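You operate a simulated robot arm through the tools that you are given. There is no shell and no other tool.

The job below is to be done with a simulated robot arm. You get a single attempt, and the scene is never put back.

Task
Drain the white tub, wipe its rim clean and refill it.
Fine: use the yellow folded cloth; no starch left on the rim; put cloth and plug back; fill past the fill line, not to the brim. Set down upright: plug of the white tub.

The check looks at the end state, three seconds after you hand in, the way a careful person would. Anything else that was tipped, shoved, dropped, spilled or broken makes it a failure. Flat cloth is picked up by pressing the open fingertips on it (5 to 10 N) and closing them slowly along it; thin cloth reads only 2 to 8 mm in the jaws.

Robot
A 6-joint arm with a two-finger gripper, fixed in place. Base frame: the origin is at the foot of the arm, x ahead of it, y to its left, z up; the work surface is at about z = 630. Lengths are in mm, angles in rad, forces in N, time in s.
Its first joint turns from -2.897 to 2.897 rad. Payload 2.45 kg.
Tool frame: the origin (TCP) lies between the finger pads and is the grasp point; the fingertips stand 20 mm ahead of it; z points along the fingers, y is the line along which they close. Largest opening 140 mm; the body of the gripper starts 168 mm behind the TCP.
Orientation is that of the tool frame in the base frame, as [roll, pitch, yaw] about the fixed x, y, z axes, in that order (R = Rz(yaw) Ry(pitch) Rx(roll)). With the fingers straight down and closing along the base's y, the tool's x points along the base's -x, its y along +y and its z along -z.

Tools
- The arm moves only by the tool apply_moves. Its argument "series" is a list of rows, each an object (a shift or turn left out is 0, a gripper value left out holds the last) with "linear": the shift along the tool's x, y, z in mm, a list of three; "angular": the turn, a rotation vector about the tool's x, y, z in degrees, a list of three; "claw": the finger opening in mm, from 0 to 140. In form: [{"linear": [tx, ty, tz], "angular": [ax, ay, az], "claw": claw}, ...]. A call has 1 to 20 rows; each row is the pose to reach, as a shift and turn from the pose commanded when the call began, along the tool's axes at that moment. Rows are played at 5 a second. More than 50 mm and 0.15 rad between two rows, or a gripper value outside its range, and nothing of the call is played. Where a pose cannot be reached the arm comes as near as it can. A force on the tool above 60 N (or 10 N above the force at the start of the call, whichever is more), or a blocked arm, ends the call early, and 0.2 s more pass. Each finger travels about 45 mm/s and halts on what it meets, pressing with about 34 N; the grip force reading is that of the motor and also rises with nothing between the fingers. The clock runs only during rows and for 0.2 s after the last one: add rows that repeat a pose to give the fingers time. It gives the time, the measured TCP pose, the force on the tool (base axes), the opening and the grip force at its end, in the units of the frame above (readings bear some noise), with the torque about the TCP (base axes, N m) and any sound that the robot's microphone picked up, and new pictures: "pictures" is both (left out), scene, wrist or none.
- Cameras (640 x 400 px; columns grow to the right, rows downward): "scene" is fixed at [49.7, -499.5, 1334]; the picture's right is [0.83, -0.55, 0.00], its down [-0.19, -0.28, -0.94] and it looks along [0.52, 0.78, -0.34] (base axes); focal length 325 px, centre (320, 200). "wrist" rides on the gripper at [78, 11, -209] in the tool frame; the picture's right is [-0.14, 0.99, 0.00], its down [-0.92, -0.13, -0.37] and it looks along [-0.36, -0.05, 0.93] (tool axes); focal length 280 px, centre (320, 200). There is no depth. A picture from a camera that has moved, and an enlarged one, comes with that camera's place and axes in the base frame and with its lens.
- enlarge(camera, box): a new picture of the part [left, top, right, bottom] of that camera's present view, enlarged. The clock stands still meanwhile.
- close_job(): hands the job in; it is judged then, once.

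Places have to be worked out from the pictures, the camera data and where the tool is seen. Open the gripper and draw the arm clear of the work before you hand the job in, unless the task says otherwise.

The tools are called after "Emit:" as a command line: name --argument value ..., lists and objects as JSON in quotes. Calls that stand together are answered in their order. apply_moves: Moves the arm, as the interface text tells. Its arguments: {"type":"object","properties":{"series":{"type":"array","items":{"type":"object","properties":{"linear":{"type":"array","items":{"type":"number"}},"angular":{"type":"array","items":{"type":"number"}},"claw":{"type":"number"}}}},"pictures":{"type":"string","enum":["both","scene","wrist","none"]}},"required":["series"]} The other tools are called the same way: enlarge (camera, box) takes an enlarged picture of a part of a camera's view; close_job () hands the job in.

At the start:

```text
clock: 0.0
tcp_pos: [195.7, 590.6, 1267.4]
tcp_rot: [3.14, 0.0, -3.139]
ft_force: [1.3, 0.5, 0.3]
torque: [-0.01, -0.01, 0.0]
width: 140.1
gripper_force: 0.0
```

scene: 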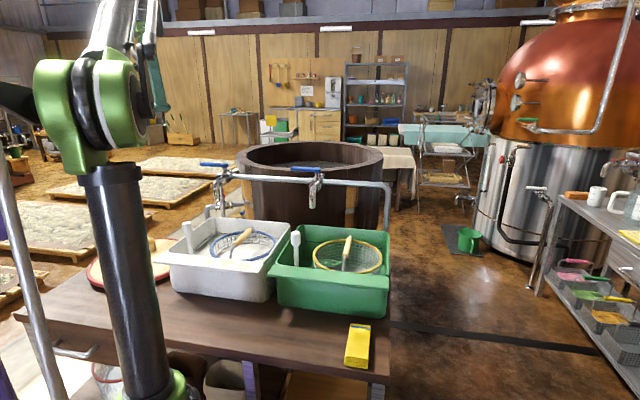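
wrist: 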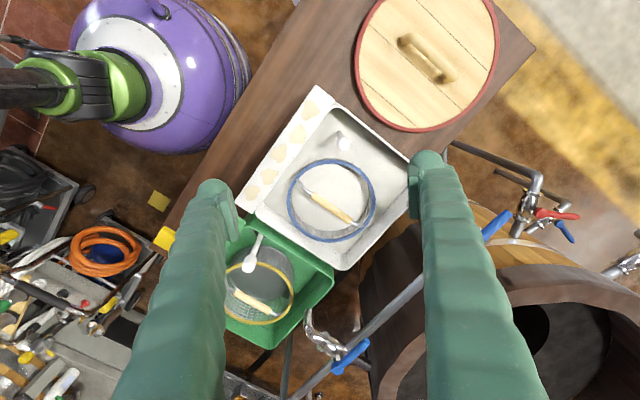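

I start by looking closely at the tubs, plugs, cloth and taps before moving anything.

Emit:
enlarge --camera "scene" --box '[150, 150, 410, 312]'

Emit:
enlarge --camera "wrist" --box '[200, 70, 440, 220]'

Emit:
enlarge --camera "wrist" --box '[140, 200, 460, 400]'

Emit:
enlarge --camera "scene" --box '[240, 300, 400, 400]'

```text
2.46 times, centred on (280, 231) of scene
camera zoom: at [49.7, -499.5, 1334.0], right [0.83, -0.55, 0.0], down [-0.19, -0.28, -0.94], along [0.52, 0.78, -0.34], focal length 801 px, centre (418, 124)
```

zoom: 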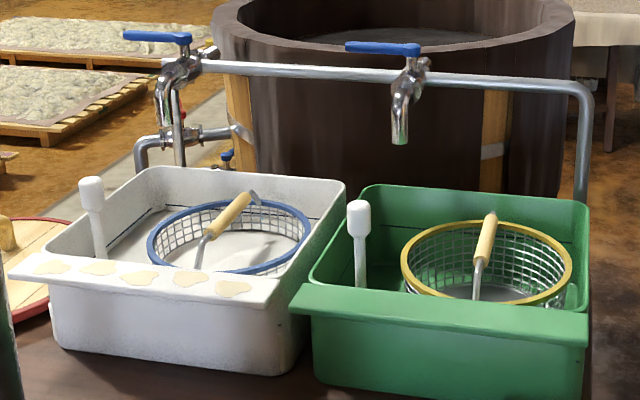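

```text
2.67 times, centred on (320, 145) of wrist
camera zoom: at [116.8, 601.4, 1477.1], right [0.14, 0.99, 0.0], down [0.92, -0.13, 0.37], along [0.36, -0.05, -0.93], focal length 748 px, centre (320, 347)
```

zoom: 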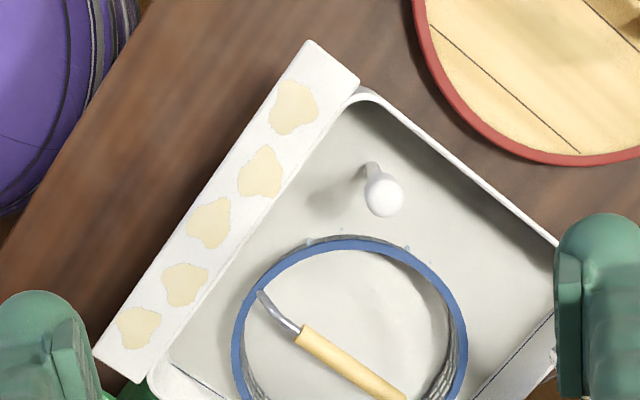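

```text
2.00 times, centred on (300, 300) of wrist
camera zoom: at [116.8, 601.4, 1477.1], right [0.14, 0.99, 0.0], down [0.92, -0.13, 0.37], along [0.36, -0.05, -0.93], focal length 561 px, centre (360, 0)
```

zoom: 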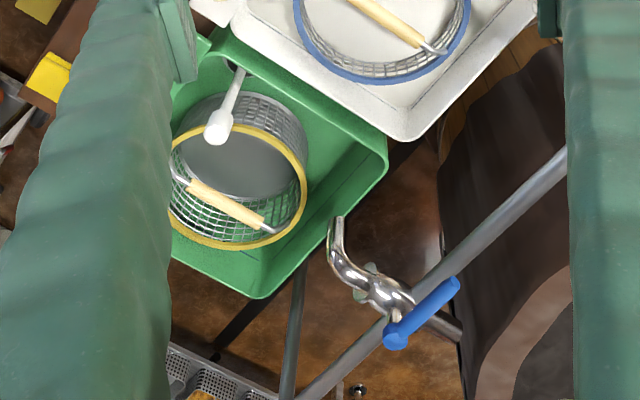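

```text
4.00 times, centred on (320, 350) of scene
camera zoom: at [49.7, -499.5, 1334.0], right [0.83, -0.55, 0.0], down [-0.19, -0.28, -0.94], along [0.52, 0.78, -0.34], focal length 1301 px, centre (320, -400)
```

zoom: 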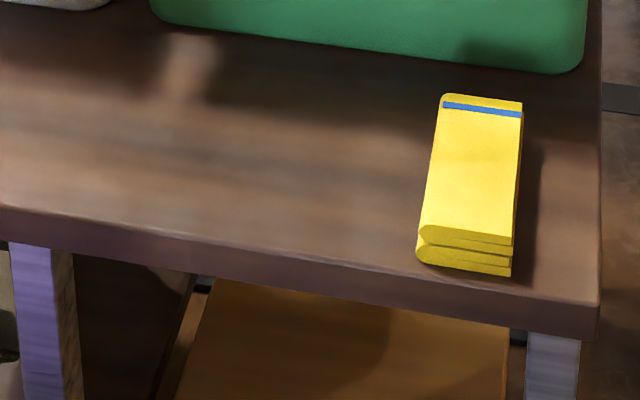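

Emit:
enlarge --camera "wrist" --box '[440, 120, 640, 245]'

Emit:
enlarge --camera "scene" --box '[180, 150, 340, 250]'

Emit:
enlarge --camera "scene" --box '[150, 210, 290, 300]'

Emit:
enlarge --camera "wrist" --box '[0, 180, 200, 305]'

```text
3.20 times, centred on (540, 182) of wrist
camera zoom: at [116.8, 601.4, 1477.1], right [0.14, 0.99, 0.0], down [0.92, -0.13, 0.37], along [0.36, -0.05, -0.93], focal length 897 px, centre (-384, 256)
```

zoom: 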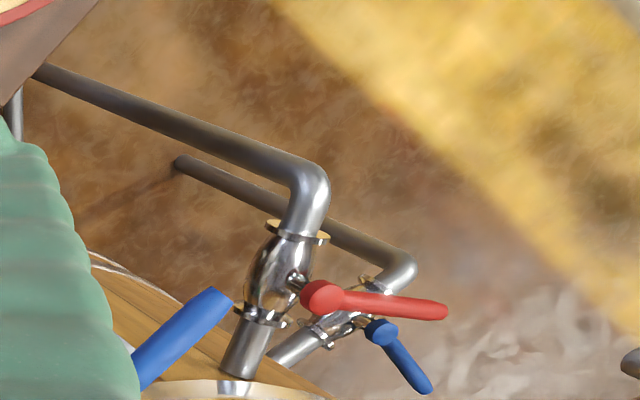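

```text
4.00 times, centred on (260, 200) of scene
camera zoom: at [49.7, -499.5, 1334.0], right [0.83, -0.55, 0.0], down [-0.19, -0.28, -0.94], along [0.52, 0.78, -0.34], focal length 1301 px, centre (560, 200)
```

zoom: 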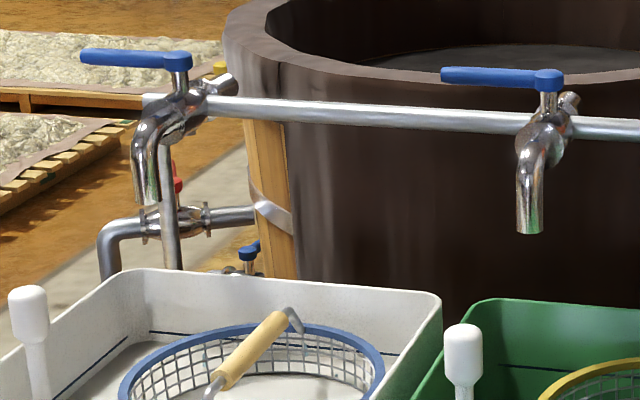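

```text
4.44 times, centred on (220, 255) of scene
camera zoom: at [49.7, -499.5, 1334.0], right [0.83, -0.55, 0.0], down [-0.19, -0.28, -0.94], along [0.52, 0.78, -0.34], focal length 1446 px, centre (764, -44)
```

zoom: 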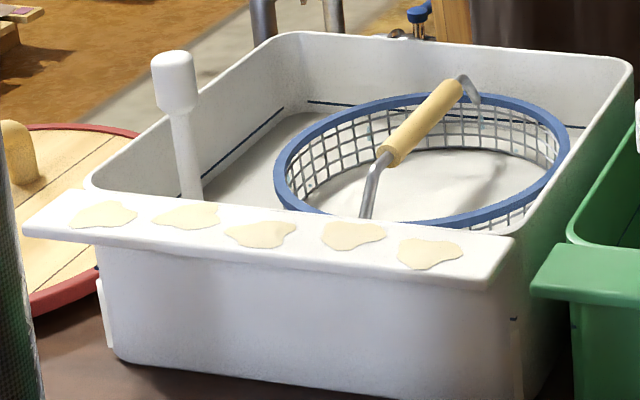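

```text
3.20 times, centred on (100, 242) of wrist
camera zoom: at [116.8, 601.4, 1477.1], right [0.14, 0.99, 0.0], down [0.92, -0.13, 0.37], along [0.36, -0.05, -0.93], focal length 897 px, centre (1024, 64)
```

zoom: 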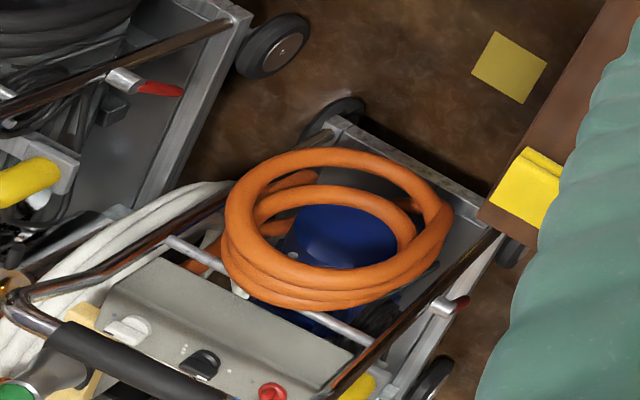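

The white tub has five starch patches on its front flange; its plug is the white knobbed post, and its tap is the left one with the blue lever. I turn the tool 45° to square up with the tub and get a better view.

Emit:
apply_moves --series '[{"linear": [-22, -6, 3], "angular": [0, 0, -7.5]}, {"linear": [-44, -12, 6], "angular": [0, 0, -15]}, {"linear": [-66, -18, 9], "angular": [0, 0, -22.5]}, {"linear": [-88, -24, 12], "angular": [0, 0, -30]}, {"linear": [-110, -30, 15], "angular": [0, 0, -37.5]}, {"linear": [-134, -35, 17], "angular": [0, 0, -45]}, {"linear": [-134, -35, 17], "angular": [0, 0, -45]}]'

```text
clock: 1.6
tcp_pos: [331.0, 557.1, 1251.7]
tcp_rot: [-3.142, 0.0, -2.355]
ft_force: [-0.5, 0.3, 0.3]
torque: [-0.01, 0.0, -0.01]
width: 140.0
gripper_force: 0.1
camera wrist: at [267.3, 508.5, 1459.6], right [-0.6, 0.8, 0.0], down [0.74, 0.56, 0.37], along [0.29, 0.22, -0.93], focal length 280 px, centre (320, 200)
```

scene: 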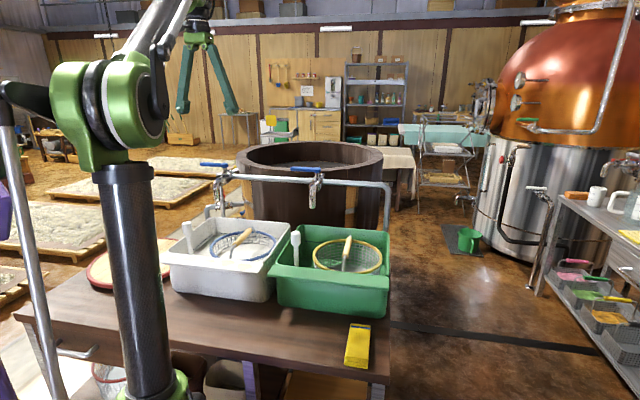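
wrist: 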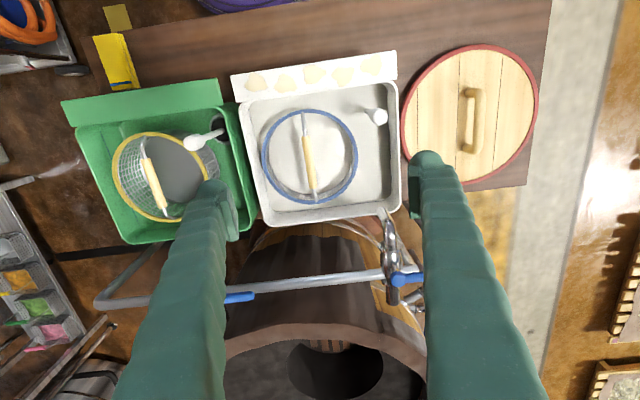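

Emit:
enlarge --camera "wrist" --box '[220, 40, 420, 165]'

Emit:
enlarge --camera "wrist" --box '[220, 180, 460, 330]'

Emit:
enlarge --camera "wrist" --box '[50, 0, 250, 125]'

```text
3.20 times, centred on (320, 102) of wrist
camera zoom: at [267.3, 508.5, 1459.6], right [-0.6, 0.8, 0.0], down [0.74, 0.56, 0.37], along [0.29, 0.22, -0.93], focal length 897 px, centre (320, 512)
```

zoom: 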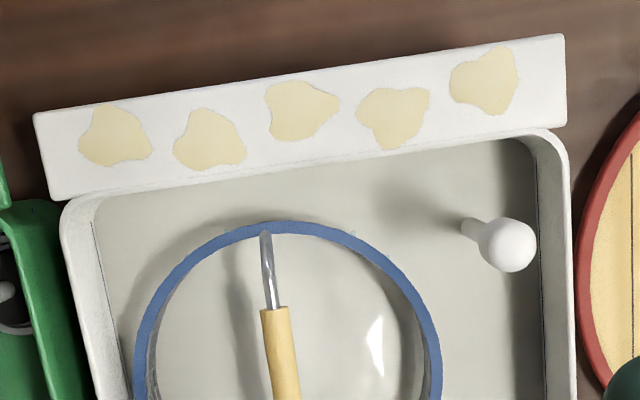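

```text
2.67 times, centred on (340, 255) of wrist
camera zoom: at [267.3, 508.5, 1459.6], right [-0.6, 0.8, 0.0], down [0.74, 0.56, 0.37], along [0.29, 0.22, -0.93], focal length 748 px, centre (267, 53)
```

zoom: 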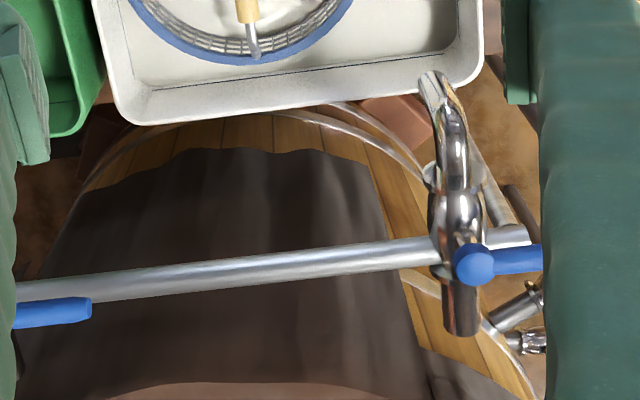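

```text
3.20 times, centred on (150, 62) of wrist
camera zoom: at [267.3, 508.5, 1459.6], right [-0.6, 0.8, 0.0], down [0.74, 0.56, 0.37], along [0.29, 0.22, -0.93], focal length 897 px, centre (864, 640)
```

zoom: 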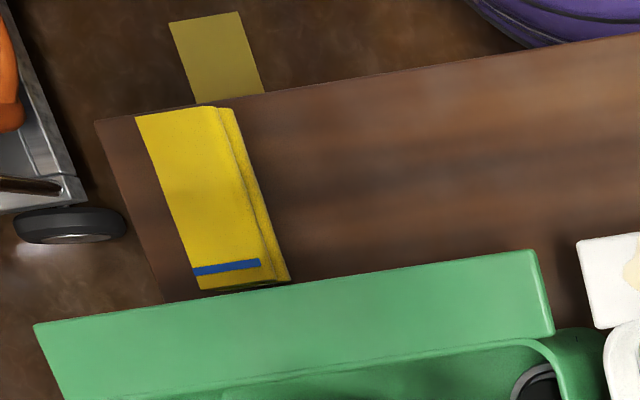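

The two wrist views and the scene view agree on these positions:
- Plug knob: about (235, 640, 843).
- Tub flange: z about 775, along the 45° diagonal.
- Cloth: about (534, 39), 62 x 135 x 25 mm.
- Tap lever pivot: about (455, 840, 1004).

I go above the plug knob first.

Emit:
apply_moves --series '[{"linear": [1, 18, 43], "claw": 100}, {"linear": [3, 36, 86]}, {"linear": [4, 54, 129]}, {"linear": [5, 72, 172]}, {"linear": [6, 90, 215]}, {"linear": [8, 108, 258]}, {"linear": [9, 126, 300]}, {"linear": [9, 126, 300]}]'

```text
clock: 3.4
tcp_pos: [233.5, 640.8, 951.1]
tcp_rot: [-3.141, -0.002, -2.355]
ft_force: [0.2, -0.2, -0.4]
torque: [-0.03, -0.01, 0.02]
width: 99.9
gripper_force: 0.1
camera wrist: at [170.3, 592.2, 1159.2], right [-0.6, 0.8, 0.0], down [0.74, 0.56, 0.37], along [0.29, 0.22, -0.93], focal length 280 px, centre (320, 200)
```

scene: 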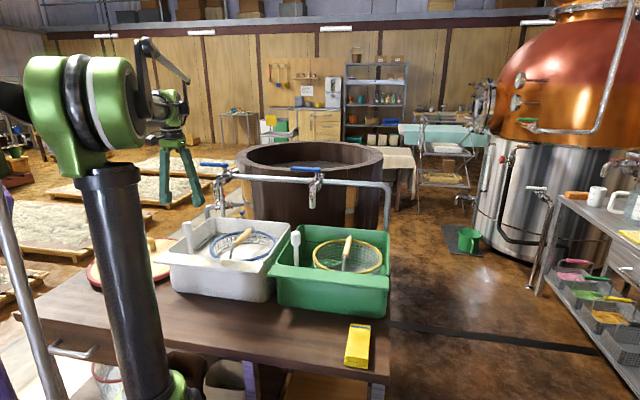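
wrist: 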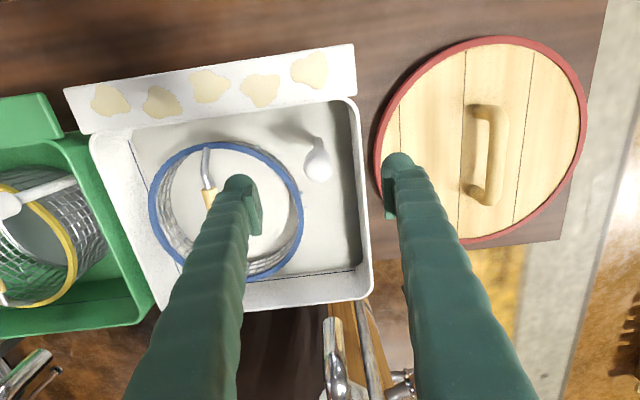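

The knob appears within a few pixels of where it would be if it were straight below the TCP. I descend around it with a narrower opening.

Emit:
apply_moves --series '[{"linear": [0, 0, 10], "claw": 72}, {"linear": [0, 0, 40]}, {"linear": [0, 0, 70]}, {"linear": [0, 0, 95]}, {"linear": [0, 0, 108]}, {"linear": [0, 0, 108]}]'

```text
clock: 4.8
tcp_pos: [235.3, 637.9, 840.9]
tcp_rot: [-3.142, -0.001, -2.356]
ft_force: [0.5, 0.1, 0.3]
torque: [0.01, 0.02, -0.01]
width: 71.7
gripper_force: 0.1
camera wrist: at [171.5, 591.0, 1050.4], right [-0.6, 0.8, 0.0], down [0.74, 0.56, 0.37], along [0.29, 0.22, -0.93], focal length 280 px, centre (320, 200)
```

scene: 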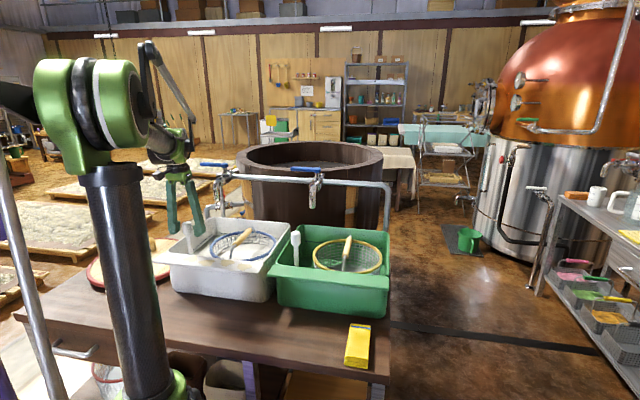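
wrist: 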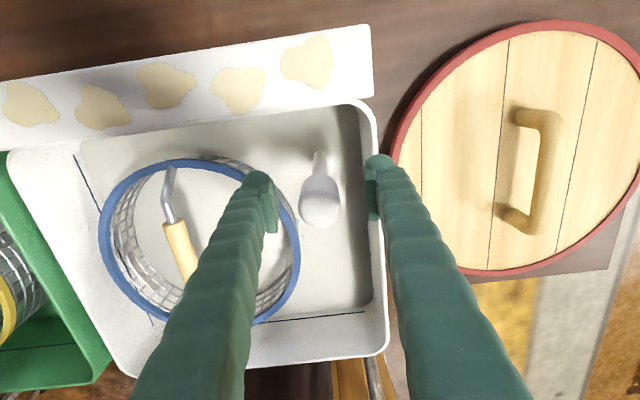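

Emit:
enlarge --camera "scene" --box '[140, 170, 260, 245]'

Emit:
enlarge --camera "wrist" --box '[240, 130, 400, 230]'

```text
5.33 times, centred on (200, 208) of scene
camera zoom: at [49.7, -499.5, 1334.0], right [0.83, -0.55, 0.0], down [-0.19, -0.28, -0.94], along [0.52, 0.78, -0.34], focal length 1735 px, centre (960, 160)
```

zoom: 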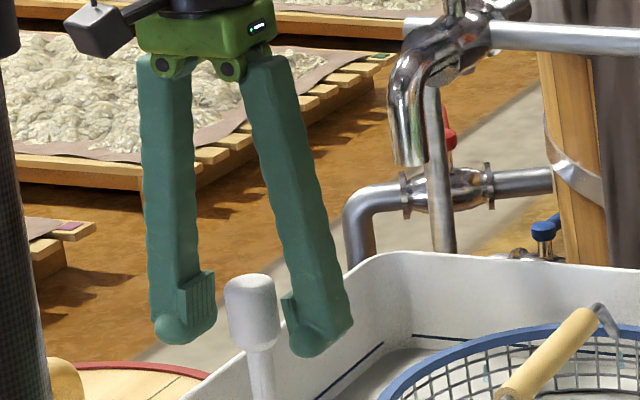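

```text
4.00 times, centred on (320, 180) of wrist
camera zoom: at [171.5, 591.0, 1050.4], right [-0.6, 0.8, 0.0], down [0.74, 0.56, 0.37], along [0.29, 0.22, -0.93], focal length 1122 px, centre (320, 280)
```

zoom: 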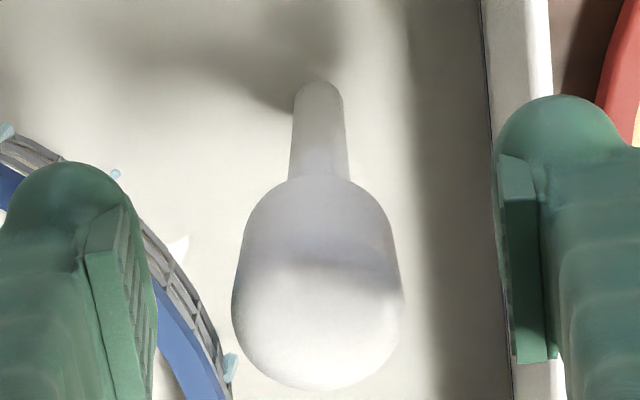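

Knob is centred between the pads at the right height. I close on it gently without lifting.

Emit:
apply_moves --series '[{"claw": 60}, {"claw": 50}, {"claw": 42}, {"claw": 36}, {"claw": 30}, {"claw": 26}, {"claw": 24}, {"claw": 24}]' --pictures "wrist"

```text
clock: 6.6
tcp_pos: [234.9, 639.5, 840.8]
tcp_rot: [-3.141, 0.0, -2.357]
ft_force: [0.1, -0.3, -0.3]
torque: [-0.04, 0.03, -0.02]
width: 30.7
gripper_force: 34.1
camera wrist: at [171.5, 591.0, 1050.6], right [-0.6, 0.8, 0.0], down [0.74, 0.56, 0.37], along [0.29, 0.22, -0.93], focal length 280 px, centre (320, 200)
```

wrist: 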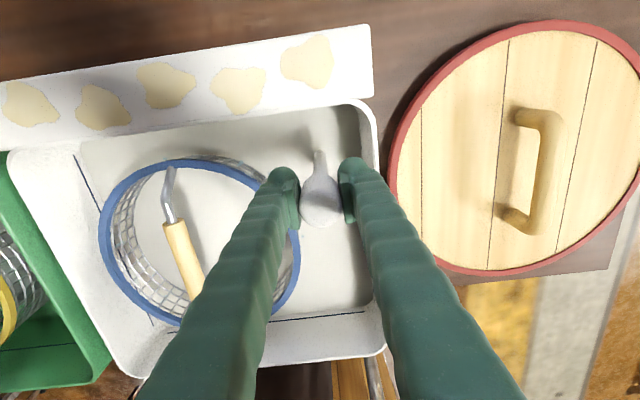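

Gripped at 30.7 mm with no side load. I lift the plug straight up slowly and listen and watch for draining.

Emit:
apply_moves --series '[{"linear": [0, 0, -5]}, {"linear": [0, 0, -12]}, {"linear": [0, 0, -20]}, {"linear": [0, 0, -30]}, {"linear": [0, 0, -40]}, {"linear": [0, 0, -50]}, {"linear": [0, 0, -60]}, {"linear": [0, 0, -60]}]'

```text
clock: 8.4
tcp_pos: [235.2, 639.7, 901.6]
tcp_rot: [-3.141, -0.001, -2.356]
ft_force: [-0.3, 0.7, -2.7]
torque: [-0.03, 0.0, 0.0]
width: 30.8
gripper_force: 34.4
camera wrist: at [171.2, 591.2, 1111.3], right [-0.6, 0.8, 0.0], down [0.74, 0.56, 0.37], along [0.29, 0.22, -0.93], focal length 280 px, centre (320, 200)
```

scene: 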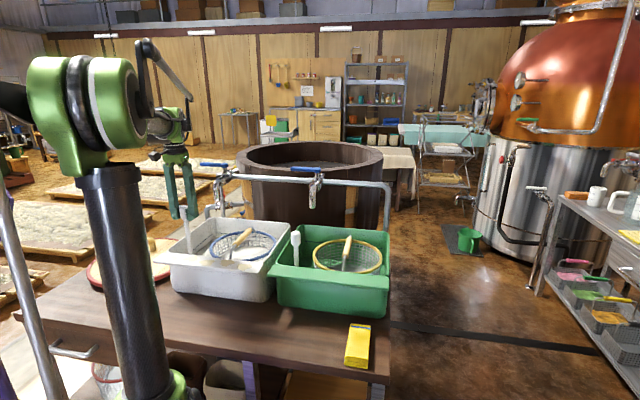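
wrist: 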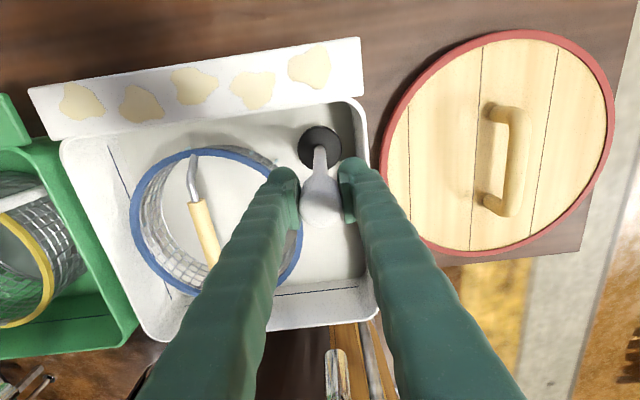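

Emit:
apply_moves --series '[{}, {}, {}, {}, {}, {}, {}, {}, {}, {}]'

Emit:
enlarge --camera "wrist" --box '[50, 80, 390, 340]'

Emit:
enlarge --camera "scene" --box '[150, 200, 290, 290]'

```text
clock: 10.6
tcp_pos: [236.3, 639.0, 901.7]
tcp_rot: [-3.141, 0.001, -2.357]
ft_force: [-0.6, 0.7, -2.8]
torque: [-0.02, 0.01, -0.02]
width: 30.6
gripper_force: 33.4
camera wrist: at [171.2, 591.2, 1111.2], right [-0.6, 0.8, 0.0], down [0.74, 0.56, 0.37], along [0.29, 0.22, -0.93], focal length 280 px, centre (320, 200)
```

scene: 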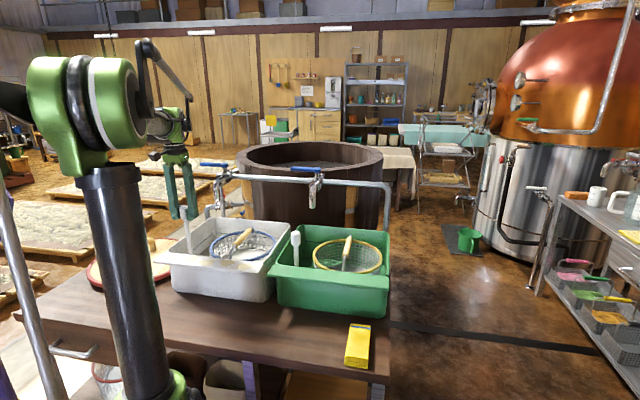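
wrist: 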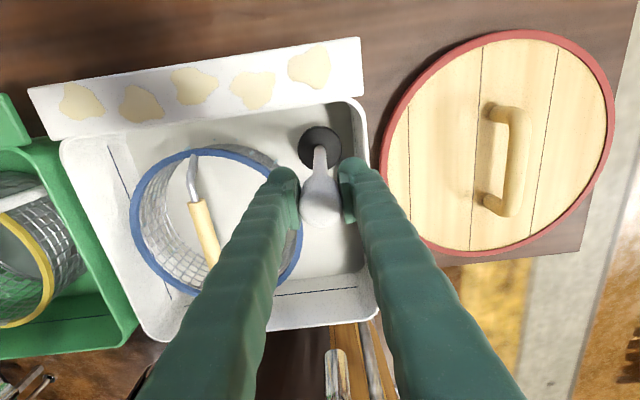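

```text
1.54 times, centred on (220, 210) of wrist
camera zoom: at [171.2, 591.2, 1111.2], right [-0.6, 0.8, 0.0], down [0.74, 0.56, 0.37], along [0.29, 0.22, -0.93], focal length 431 px, centre (474, 185)
```

zoom: 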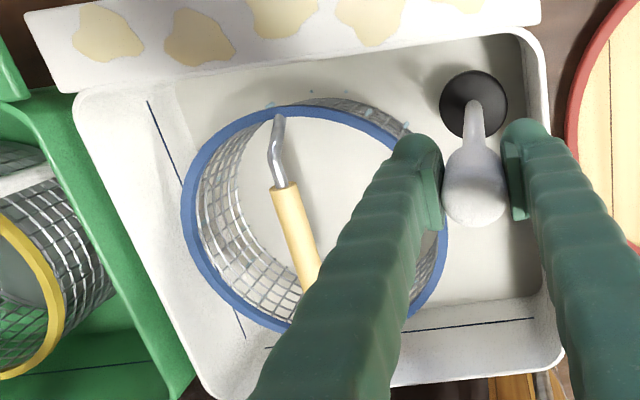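

```text
4.44 times, centred on (220, 245) of scene
camera zoom: at [49.7, -499.5, 1334.0], right [0.83, -0.55, 0.0], down [-0.19, -0.28, -0.94], along [0.52, 0.78, -0.34], focal length 1446 px, centre (764, 0)
```

zoom: 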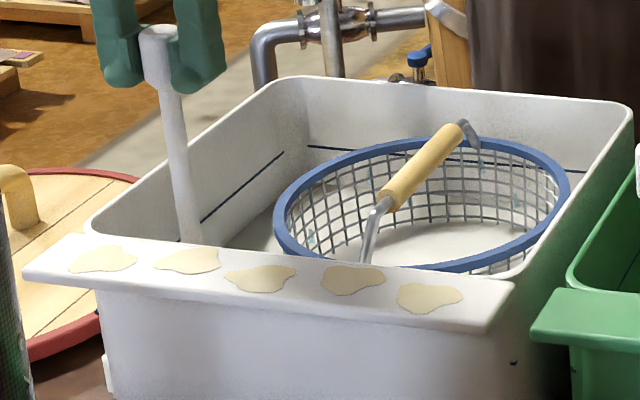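

The water is dropping, since more of the sieve mesh shows under the surface line. I keep holding the plug clear and wait.

Emit:
apply_moves --series '[{}, {}, {}, {}, {}, {}, {}, {}, {}, {}, {}, {}, {}, {}, {}, {}, {}, {}, {}, {}]' --pictures "none"

Emit:
apply_moves --series '[{}, {}, {}, {}, {}, {}, {}, {}, {}, {}, {}, {}, {}, {}, {}, {}, {}, {}, {}, {}]' --pictures "both"

Emit:
enlarge --camera "wrist" --box '[50, 80, 390, 340]'

```text
clock: 14.8
tcp_pos: [235.0, 639.0, 902.1]
tcp_rot: [3.14, -0.001, -2.356]
ft_force: [0.4, 0.8, -3.0]
torque: [0.02, 0.01, 0.01]
width: 30.4
gripper_force: 33.9
```

```text
clock: 19.0
tcp_pos: [235.8, 638.9, 901.7]
tcp_rot: [3.141, 0.001, -2.357]
ft_force: [0.0, -0.5, -2.6]
torque: [0.0, 0.05, 0.0]
width: 30.8
gripper_force: 34.3
camera wrist: at [171.2, 591.2, 1111.2], right [-0.6, 0.8, 0.0], down [0.74, 0.56, 0.37], along [0.29, 0.22, -0.93], focal length 280 px, centre (320, 200)
```

scene: 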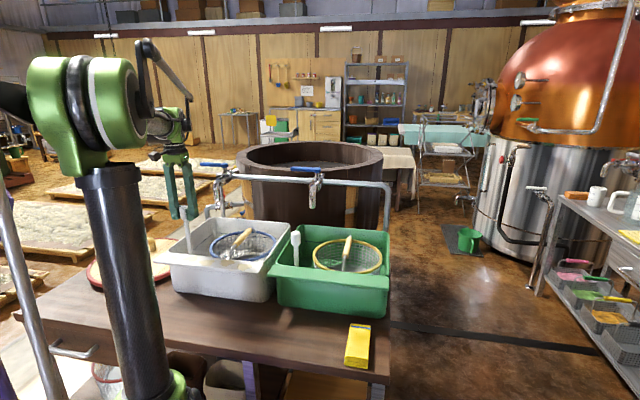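
wrist: 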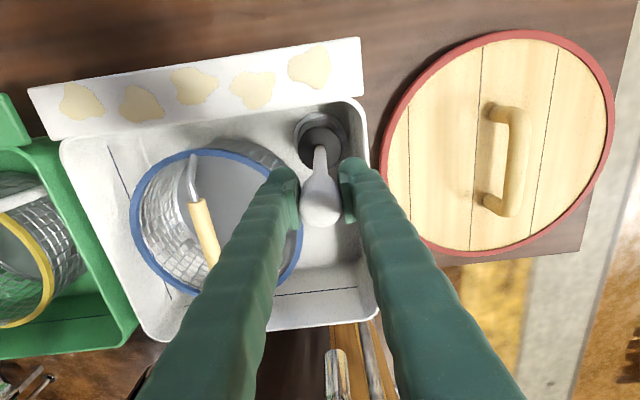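

```text
1.54 times, centred on (220, 210) of wrist
camera zoom: at [171.2, 591.2, 1111.2], right [-0.6, 0.8, 0.0], down [0.74, 0.56, 0.37], along [0.29, 0.22, -0.93], focal length 431 px, centre (474, 185)
```

zoom: 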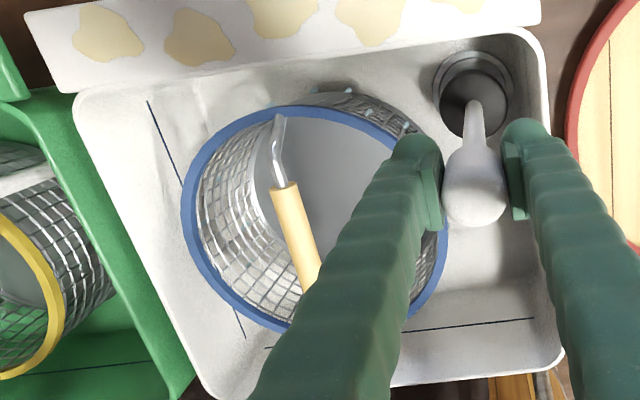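

The drain fitting is now visible and the bottom looks nearly empty. I wait a little longer and compare.

Emit:
apply_moves --series '[{}, {}, {}, {}, {}, {}, {}, {}, {}, {}, {}, {}, {}, {}, {}, {}, {}, {}, {}, {}]' --pictures "scene"

Emit:
enlarge --camera "wrist" --box '[50, 80, 390, 340]'

Emit:
enlarge --camera "scene" --box '[150, 200, 290, 290]'

```text
clock: 23.2
tcp_pos: [234.9, 639.3, 902.7]
tcp_rot: [3.14, 0.0, -2.354]
ft_force: [-0.9, -0.9, -2.2]
torque: [0.01, -0.01, -0.02]
width: 30.6
gripper_force: 34.2
```

scene: 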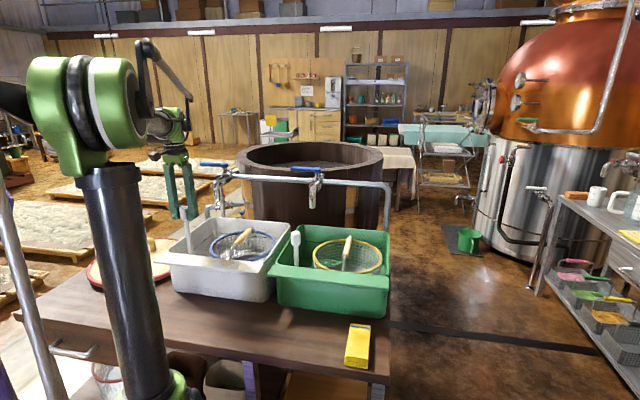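

```text
1.54 times, centred on (220, 210) of wrist
camera zoom: at [171.2, 591.2, 1111.2], right [-0.6, 0.8, 0.0], down [0.74, 0.56, 0.37], along [0.29, 0.22, -0.93], focal length 431 px, centre (474, 185)
```

zoom: 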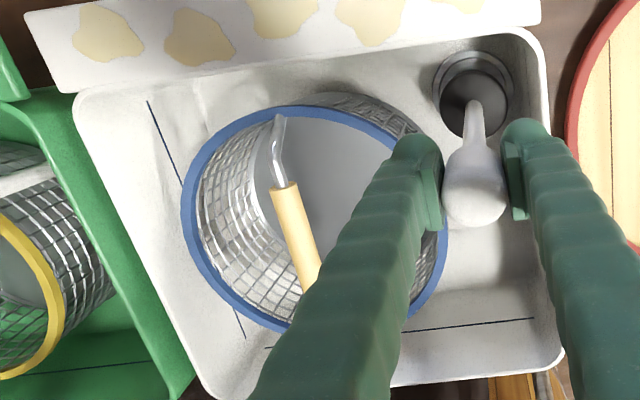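

```text
4.44 times, centred on (220, 245) of scene
camera zoom: at [49.7, -499.5, 1334.0], right [0.83, -0.55, 0.0], down [-0.19, -0.28, -0.94], along [0.52, 0.78, -0.34], focal length 1446 px, centre (764, 0)
```

zoom: 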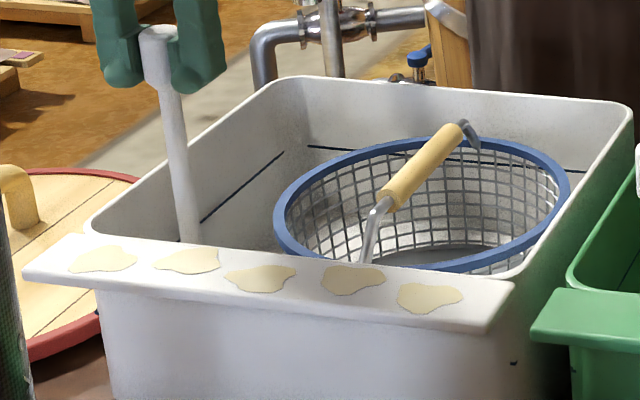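

The tub is drained and the drain fitting sits right below the plug. I lower the plug straight back, pressing it slightly into its seat.

Emit:
apply_moves --series '[{"linear": [0, 0, 12]}, {"linear": [0, 0, 24]}, {"linear": [0, 0, 36]}, {"linear": [0, 0, 46]}, {"linear": [0, 0, 53]}, {"linear": [0, 0, 58]}, {"linear": [0, 0, 60]}, {"linear": [0, 0, 61]}, {"linear": [0, 0, 61]}]'

```text
clock: 25.2
tcp_pos: [234.2, 639.3, 843.3]
tcp_rot: [-3.141, 0.0, -2.354]
ft_force: [-1.1, 0.0, -3.5]
torque: [0.0, -0.04, -0.02]
width: 30.5
gripper_force: 33.6
camera wrist: at [170.6, 591.3, 1051.1], right [-0.6, 0.8, 0.0], down [0.74, 0.56, 0.37], along [0.29, 0.22, -0.93], focal length 280 px, centre (320, 200)
```

scene: 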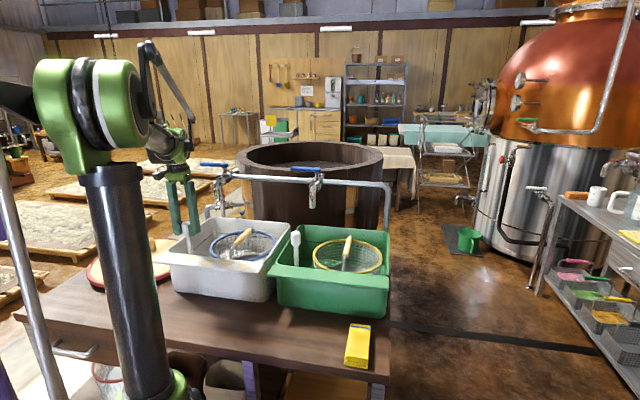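
wrist: 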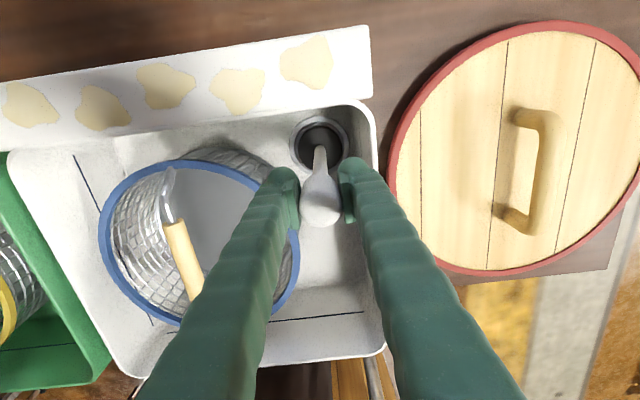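

Emit:
apply_moves --series '[{"linear": [0, 0, 1]}, {"linear": [0, 0, 2]}, {"linear": [0, 0, 3]}, {"linear": [0, 0, 3]}]' --pictures "none"

Emit:
enlarge --camera "wrist" --box '[260, 90, 380, 240]'

```text
clock: 26.2
tcp_pos: [233.8, 639.9, 839.4]
tcp_rot: [3.14, 0.001, -2.356]
ft_force: [0.4, 1.2, 30.3]
torque: [0.0, -0.03, 0.0]
width: 30.7
gripper_force: 33.8
```

```text
2.67 times, centred on (320, 165) of wrist
camera zoom: at [170.4, 590.7, 1048.4], right [-0.6, 0.8, 0.0], down [0.74, 0.56, 0.37], along [0.29, 0.22, -0.93], focal length 748 px, centre (320, 293)
```

zoom: 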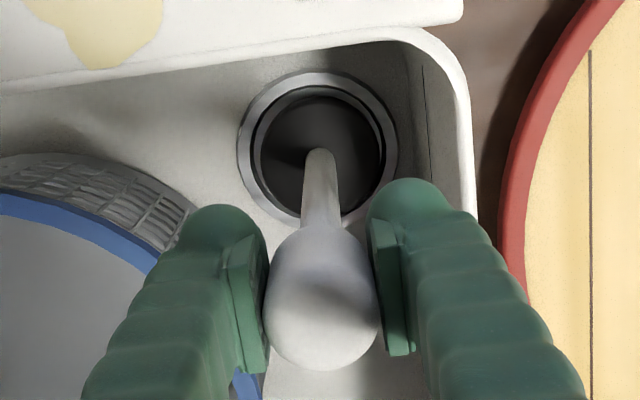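

A 30 N reaction shows the plug is seated in the ring. I ease off, open slowly and rise clear.

Emit:
apply_moves --series '[{"linear": [0, 0, -1.5]}, {"linear": [0, 0, -2.0]}, {"linear": [0, 0, -2.0], "claw": 36}, {"linear": [0, 0, -2.0], "claw": 44}, {"linear": [0, 0, -2.0], "claw": 55}, {"linear": [0, 0, -2.0], "claw": 66}, {"linear": [0, 0, -15], "claw": 70}, {"linear": [0, 0, -45]}, {"linear": [0, 0, -85]}, {"linear": [0, 0, -125]}, {"linear": [0, 0, -165]}, {"linear": [0, 0, -165]}]'

```text
clock: 28.8
tcp_pos: [235.5, 639.6, 1003.6]
tcp_rot: [3.14, -0.001, -2.358]
ft_force: [-0.2, 0.6, 0.7]
torque: [0.03, 0.02, 0.02]
width: 69.7
gripper_force: 0.1
camera wrist: at [170.8, 592.2, 1213.0], right [-0.6, 0.8, 0.0], down [0.74, 0.56, 0.37], along [0.29, 0.22, -0.93], focal length 280 px, centre (320, 200)
```

scene: 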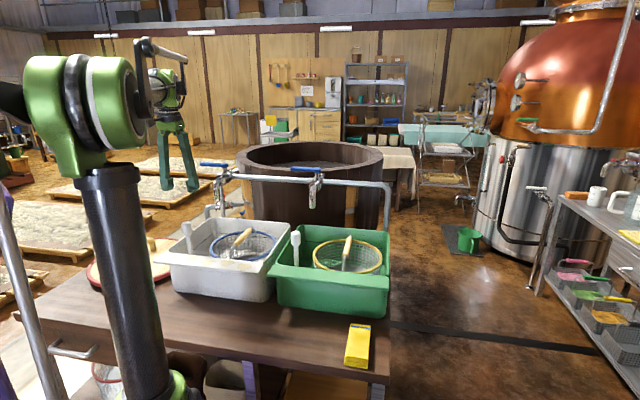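
wrist: 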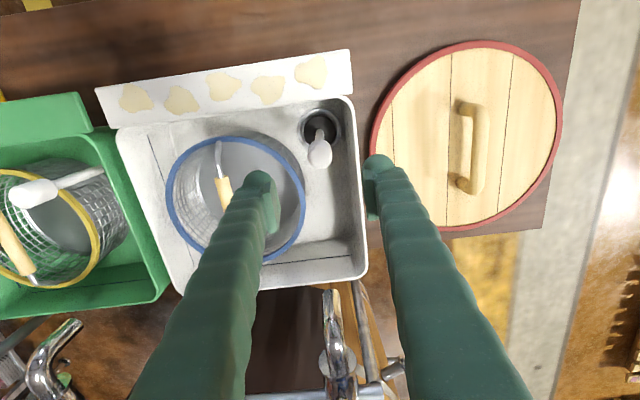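

The plug stands upright in its seat. Next I travel to above the yellow cloth, staying high.

Emit:
apply_moves --series '[{"linear": [15.3, -45.4, 0]}, {"linear": [30.6, -90.8, 0]}, {"linear": [46, -136, 0]}, {"linear": [61, -181.5, 0]}, {"linear": [76.6, -227, 0]}, {"linear": [92, -272, 0]}, {"linear": [107, -318, 0]}, {"linear": [122.6, -363, 0]}, {"linear": [138, -408.5, 0]}, {"linear": [153, -454, 0]}, {"linear": [168.5, -499, 0]}, {"linear": [184, -545, 0]}, {"linear": [199, -590, 0]}, {"linear": [214.5, -635.4, 0]}, {"linear": [214.5, -635.4, 45], "claw": 100}, {"linear": [214.5, -635.4, 90]}, {"linear": [214.5, -635.4, 130]}, {"linear": [214.5, -635.4, 130]}]'

```text
clock: 32.6
tcp_pos: [532.3, 39.5, 872.5]
tcp_rot: [3.141, -0.001, -2.356]
ft_force: [0.3, -0.1, 0.7]
torque: [0.01, 0.03, 0.01]
width: 99.9
gripper_force: 0.2
camera wrist: at [468.4, -9.5, 1082.0], right [-0.6, 0.8, 0.0], down [0.74, 0.56, 0.37], along [0.29, 0.22, -0.93], focal length 280 px, centre (320, 200)
```

scene: 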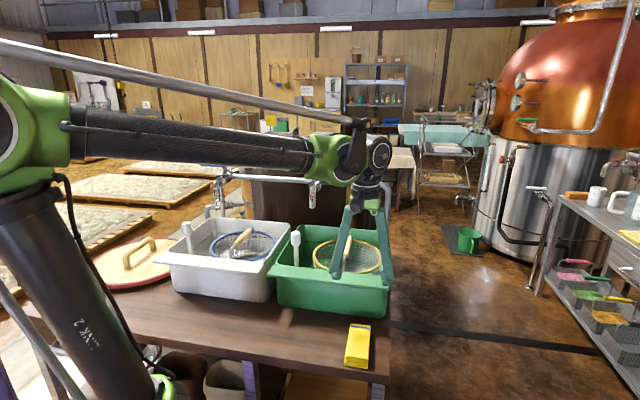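
wrist: 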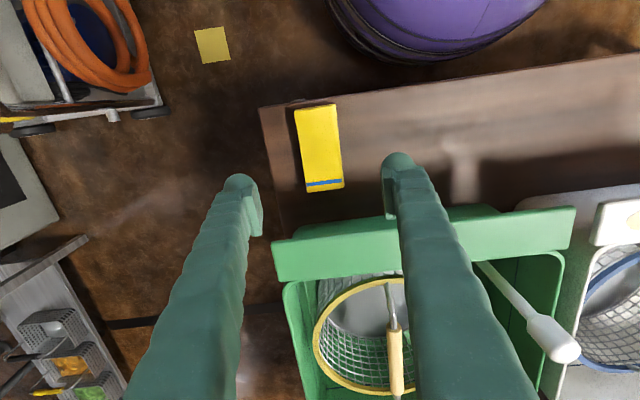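

The cloth is centred under the tool and aligned with it. I descend partway with the fingers straddling its 62 mm width.

Emit:
apply_moves --series '[{"linear": [0, 0, 45]}, {"linear": [0, 0, 90]}, {"linear": [0, 0, 135]}, {"linear": [0, 0, 175]}, {"linear": [0, 0, 190]}, {"linear": [0, 0, 190]}]'

Emit:
enlarge --camera "scene" --box '[300, 280, 420, 380]'

Emit:
enlarge --camera "wrist" --box '[220, 100, 420, 240]'

```text
clock: 34.0
tcp_pos: [532.0, 37.8, 682.5]
tcp_rot: [3.141, -0.001, -2.357]
ft_force: [-0.7, 0.2, -0.2]
torque: [0.01, 0.01, -0.02]
width: 99.8
gripper_force: 0.1
camera wrist: at [468.0, -10.7, 891.5], right [-0.6, 0.8, 0.0], down [0.74, 0.56, 0.37], along [0.29, 0.22, -0.93], focal length 280 px, centre (320, 200)
```

scene: 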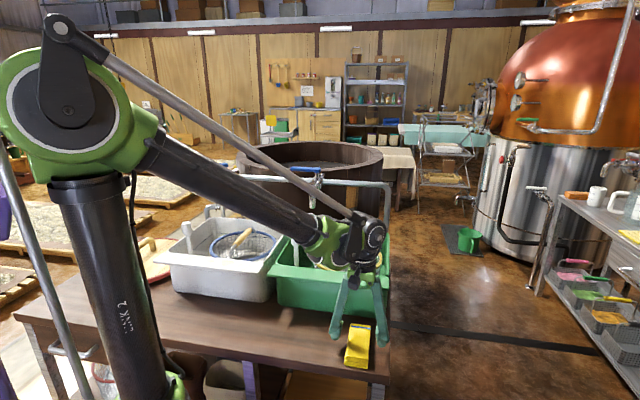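
wrist: 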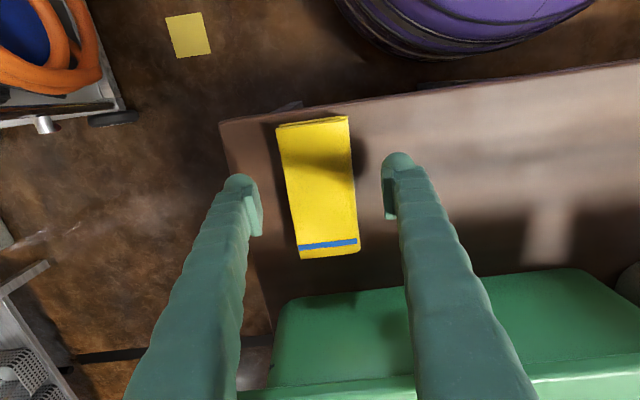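

```text
4.00 times, centred on (360, 330) of scene
camera zoom: at [49.7, -499.5, 1334.0], right [0.83, -0.55, 0.0], down [-0.19, -0.28, -0.94], along [0.52, 0.78, -0.34], focal length 1301 px, centre (160, -320)
```

zoom: 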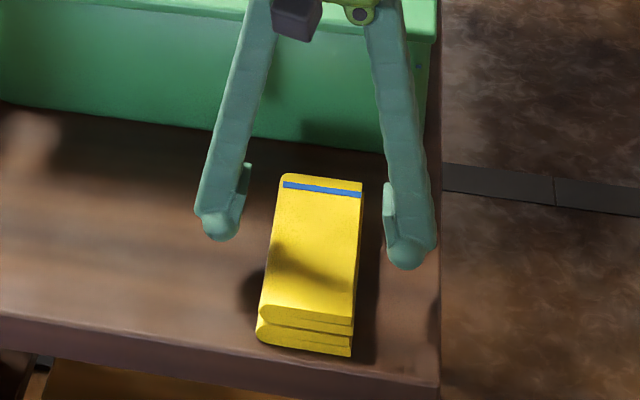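

```text
2.86 times, centred on (320, 170) of wrist
camera zoom: at [468.0, -10.7, 891.5], right [-0.6, 0.8, 0.0], down [0.74, 0.56, 0.37], along [0.29, 0.22, -0.93], focal length 801 px, centre (320, 286)
```

zoom: 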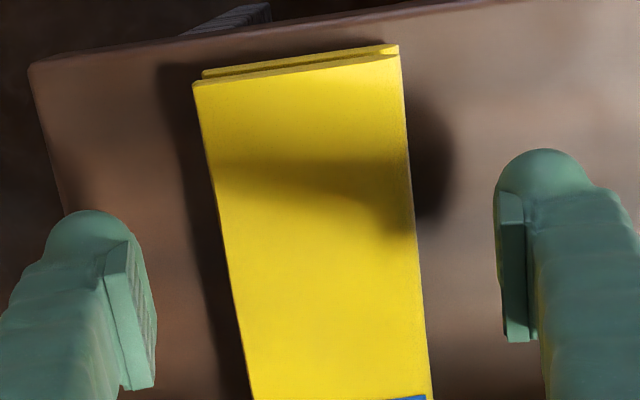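

Clearance on both sides is good. I lower until the fingertips are just above the table and close slowly on the cloth's sides.

Emit:
apply_moves --series '[{"linear": [0, 0, 10]}, {"linear": [0, 0, 20]}, {"linear": [0, 0, 26], "claw": 90}, {"linear": [0, 0, 26], "claw": 80}, {"linear": [0, 0, 26], "claw": 74}, {"linear": [0, 0, 26], "claw": 68}, {"linear": [0, 0, 26], "claw": 64}, {"linear": [0, 0, 26], "claw": 60}, {"linear": [0, 0, 26], "claw": 56}, {"linear": [0, 0, 26], "claw": 54}, {"linear": [0, 0, 26], "claw": 54}]'

Emit:
enlarge --camera "scene" --box '[300, 280, 420, 380]'

```text
clock: 36.4
tcp_pos: [532.0, 38.4, 656.8]
tcp_rot: [3.141, 0.0, -2.355]
ft_force: [1.0, -0.4, 1.2]
torque: [-0.02, -0.03, 0.0]
width: 63.8
gripper_force: 34.1
camera wrist: at [468.2, -10.1, 866.5], right [-0.6, 0.8, 0.0], down [0.74, 0.56, 0.37], along [0.29, 0.22, -0.93], focal length 280 px, centre (320, 200)
```

scene: 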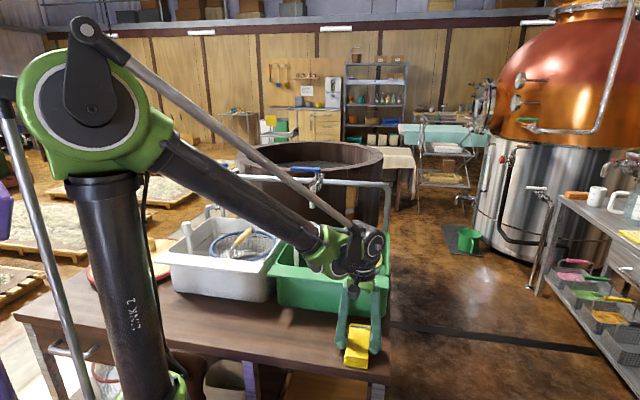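
wrist: 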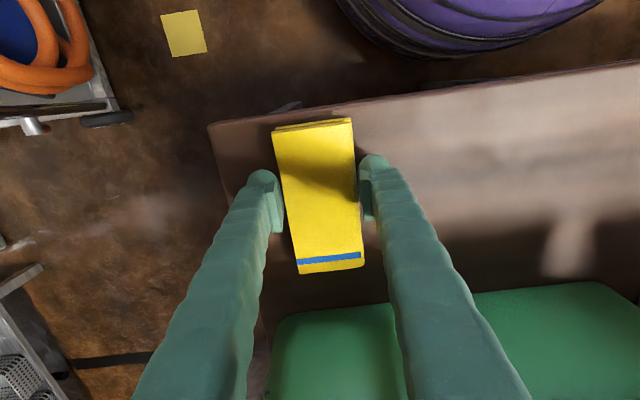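

```text
4.00 times, centred on (360, 330) of scene
camera zoom: at [49.7, -499.5, 1334.0], right [0.83, -0.55, 0.0], down [-0.19, -0.28, -0.94], along [0.52, 0.78, -0.34], focal length 1301 px, centre (160, -320)
```

zoom: 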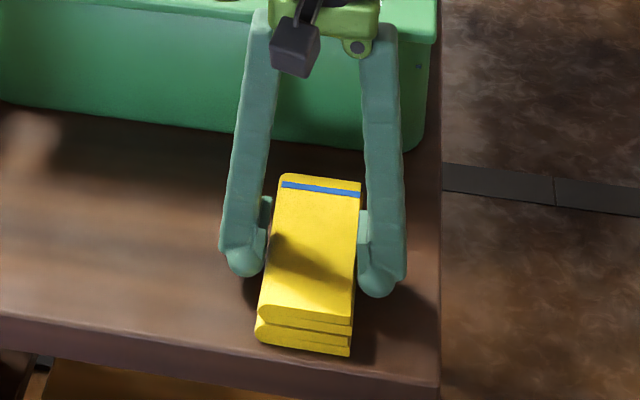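

The cloth is held firmly at 63.8 mm; its home pose is TCP (532.0, 38.4, 656.8), yaw -2.356. I lift it and carry it over the right part of the white flange, turning it 90° so its long side runs along the flange.

Emit:
apply_moves --series '[{"linear": [0, 0, -15]}, {"linear": [0, 0, -60]}, {"linear": [0, 0, -108]}, {"linear": [0, 0, -156]}, {"linear": [0, 0, -204]}, {"linear": [0, 0, -250]}, {"linear": [-10, 34, -255], "angular": [0, 0, -7.5]}, {"linear": [-20, 68, -255], "angular": [0, 0, -15]}, {"linear": [-30, 102, -255], "angular": [0, 0, -22.5]}, {"linear": [-40, 136, -255], "angular": [0, 0, -30]}, {"linear": [-50, 170, -255], "angular": [0, 0, -37.5]}, {"linear": [-60, 204, -255], "angular": [0, 0, -45]}, {"linear": [-70, 238, -255], "angular": [0, 0, -52.5]}, {"linear": [-80, 272, -255], "angular": [0, 0, -60]}, {"linear": [-90, 306, -255], "angular": [0, 0, -67.5]}, {"linear": [-100, 340, -255], "angular": [0, 0, -75]}, {"linear": [-110, 374, -255], "angular": [0, 0, -82.5]}, {"linear": [-118.8, 405.8, -255], "angular": [0, 0, -90]}, {"linear": [-118.8, 405.8, -255], "angular": [0, 0, -90]}]'

```text
clock: 40.4
tcp_pos: [326.7, 407.9, 912.8]
tcp_rot: [-3.141, 0.0, -0.783]
ft_force: [-0.2, 0.2, 0.5]
torque: [-0.02, -0.01, -0.02]
width: 54.0
gripper_force: 0.1
camera wrist: at [373.4, 343.9, 1121.6], right [-0.8, -0.6, 0.0], down [-0.56, 0.74, 0.37], along [-0.22, 0.29, -0.93], focal length 280 px, centre (320, 200)
```

scene: 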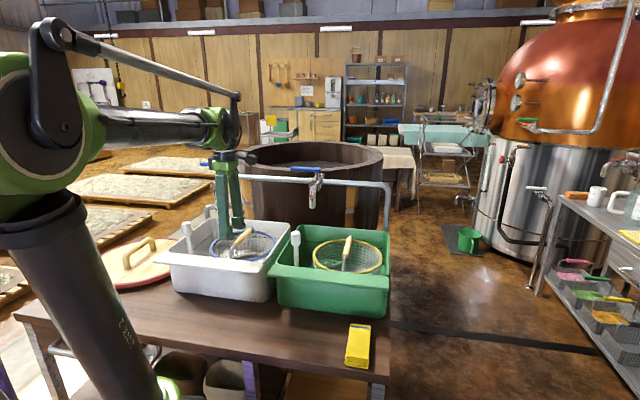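
wrist: 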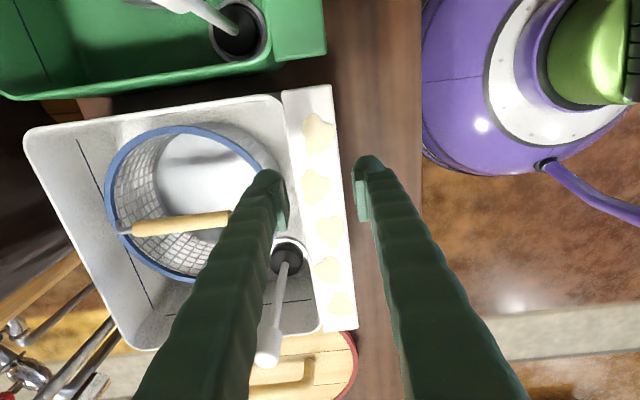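

The width fell to the commanded 54 mm, so the cloth slipped out. The scene shows it still on the table. I check exactly where it lies.

Emit:
enlarge --camera "scene" --box '[300, 280, 420, 380]'

Emit:
enlarge --camera "wrist" --box '[240, 70, 400, 340]'

```text
4.00 times, centred on (360, 330) of scene
camera zoom: at [49.7, -499.5, 1334.0], right [0.83, -0.55, 0.0], down [-0.19, -0.28, -0.94], along [0.52, 0.78, -0.34], focal length 1301 px, centre (160, -320)
```

zoom: 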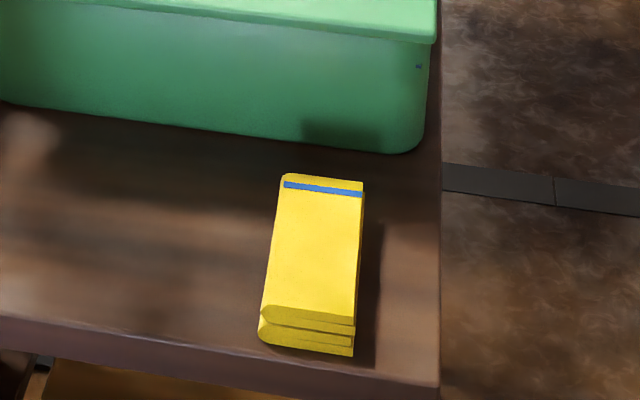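

```text
1.48 times, centred on (320, 205) of wrist
camera zoom: at [373.4, 343.9, 1121.6], right [-0.8, -0.6, 0.0], down [-0.56, 0.74, 0.37], along [-0.22, 0.29, -0.93], focal length 415 px, centre (320, 193)
```

zoom: 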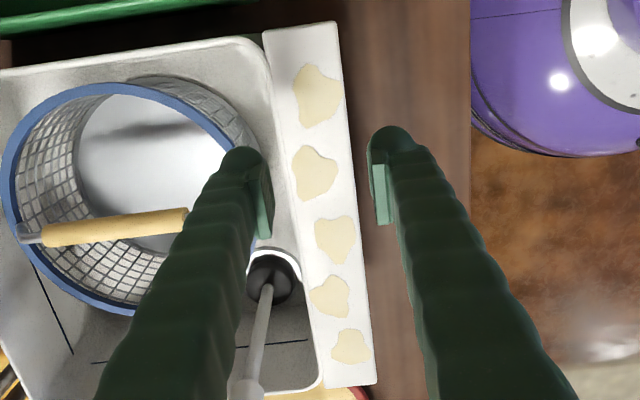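

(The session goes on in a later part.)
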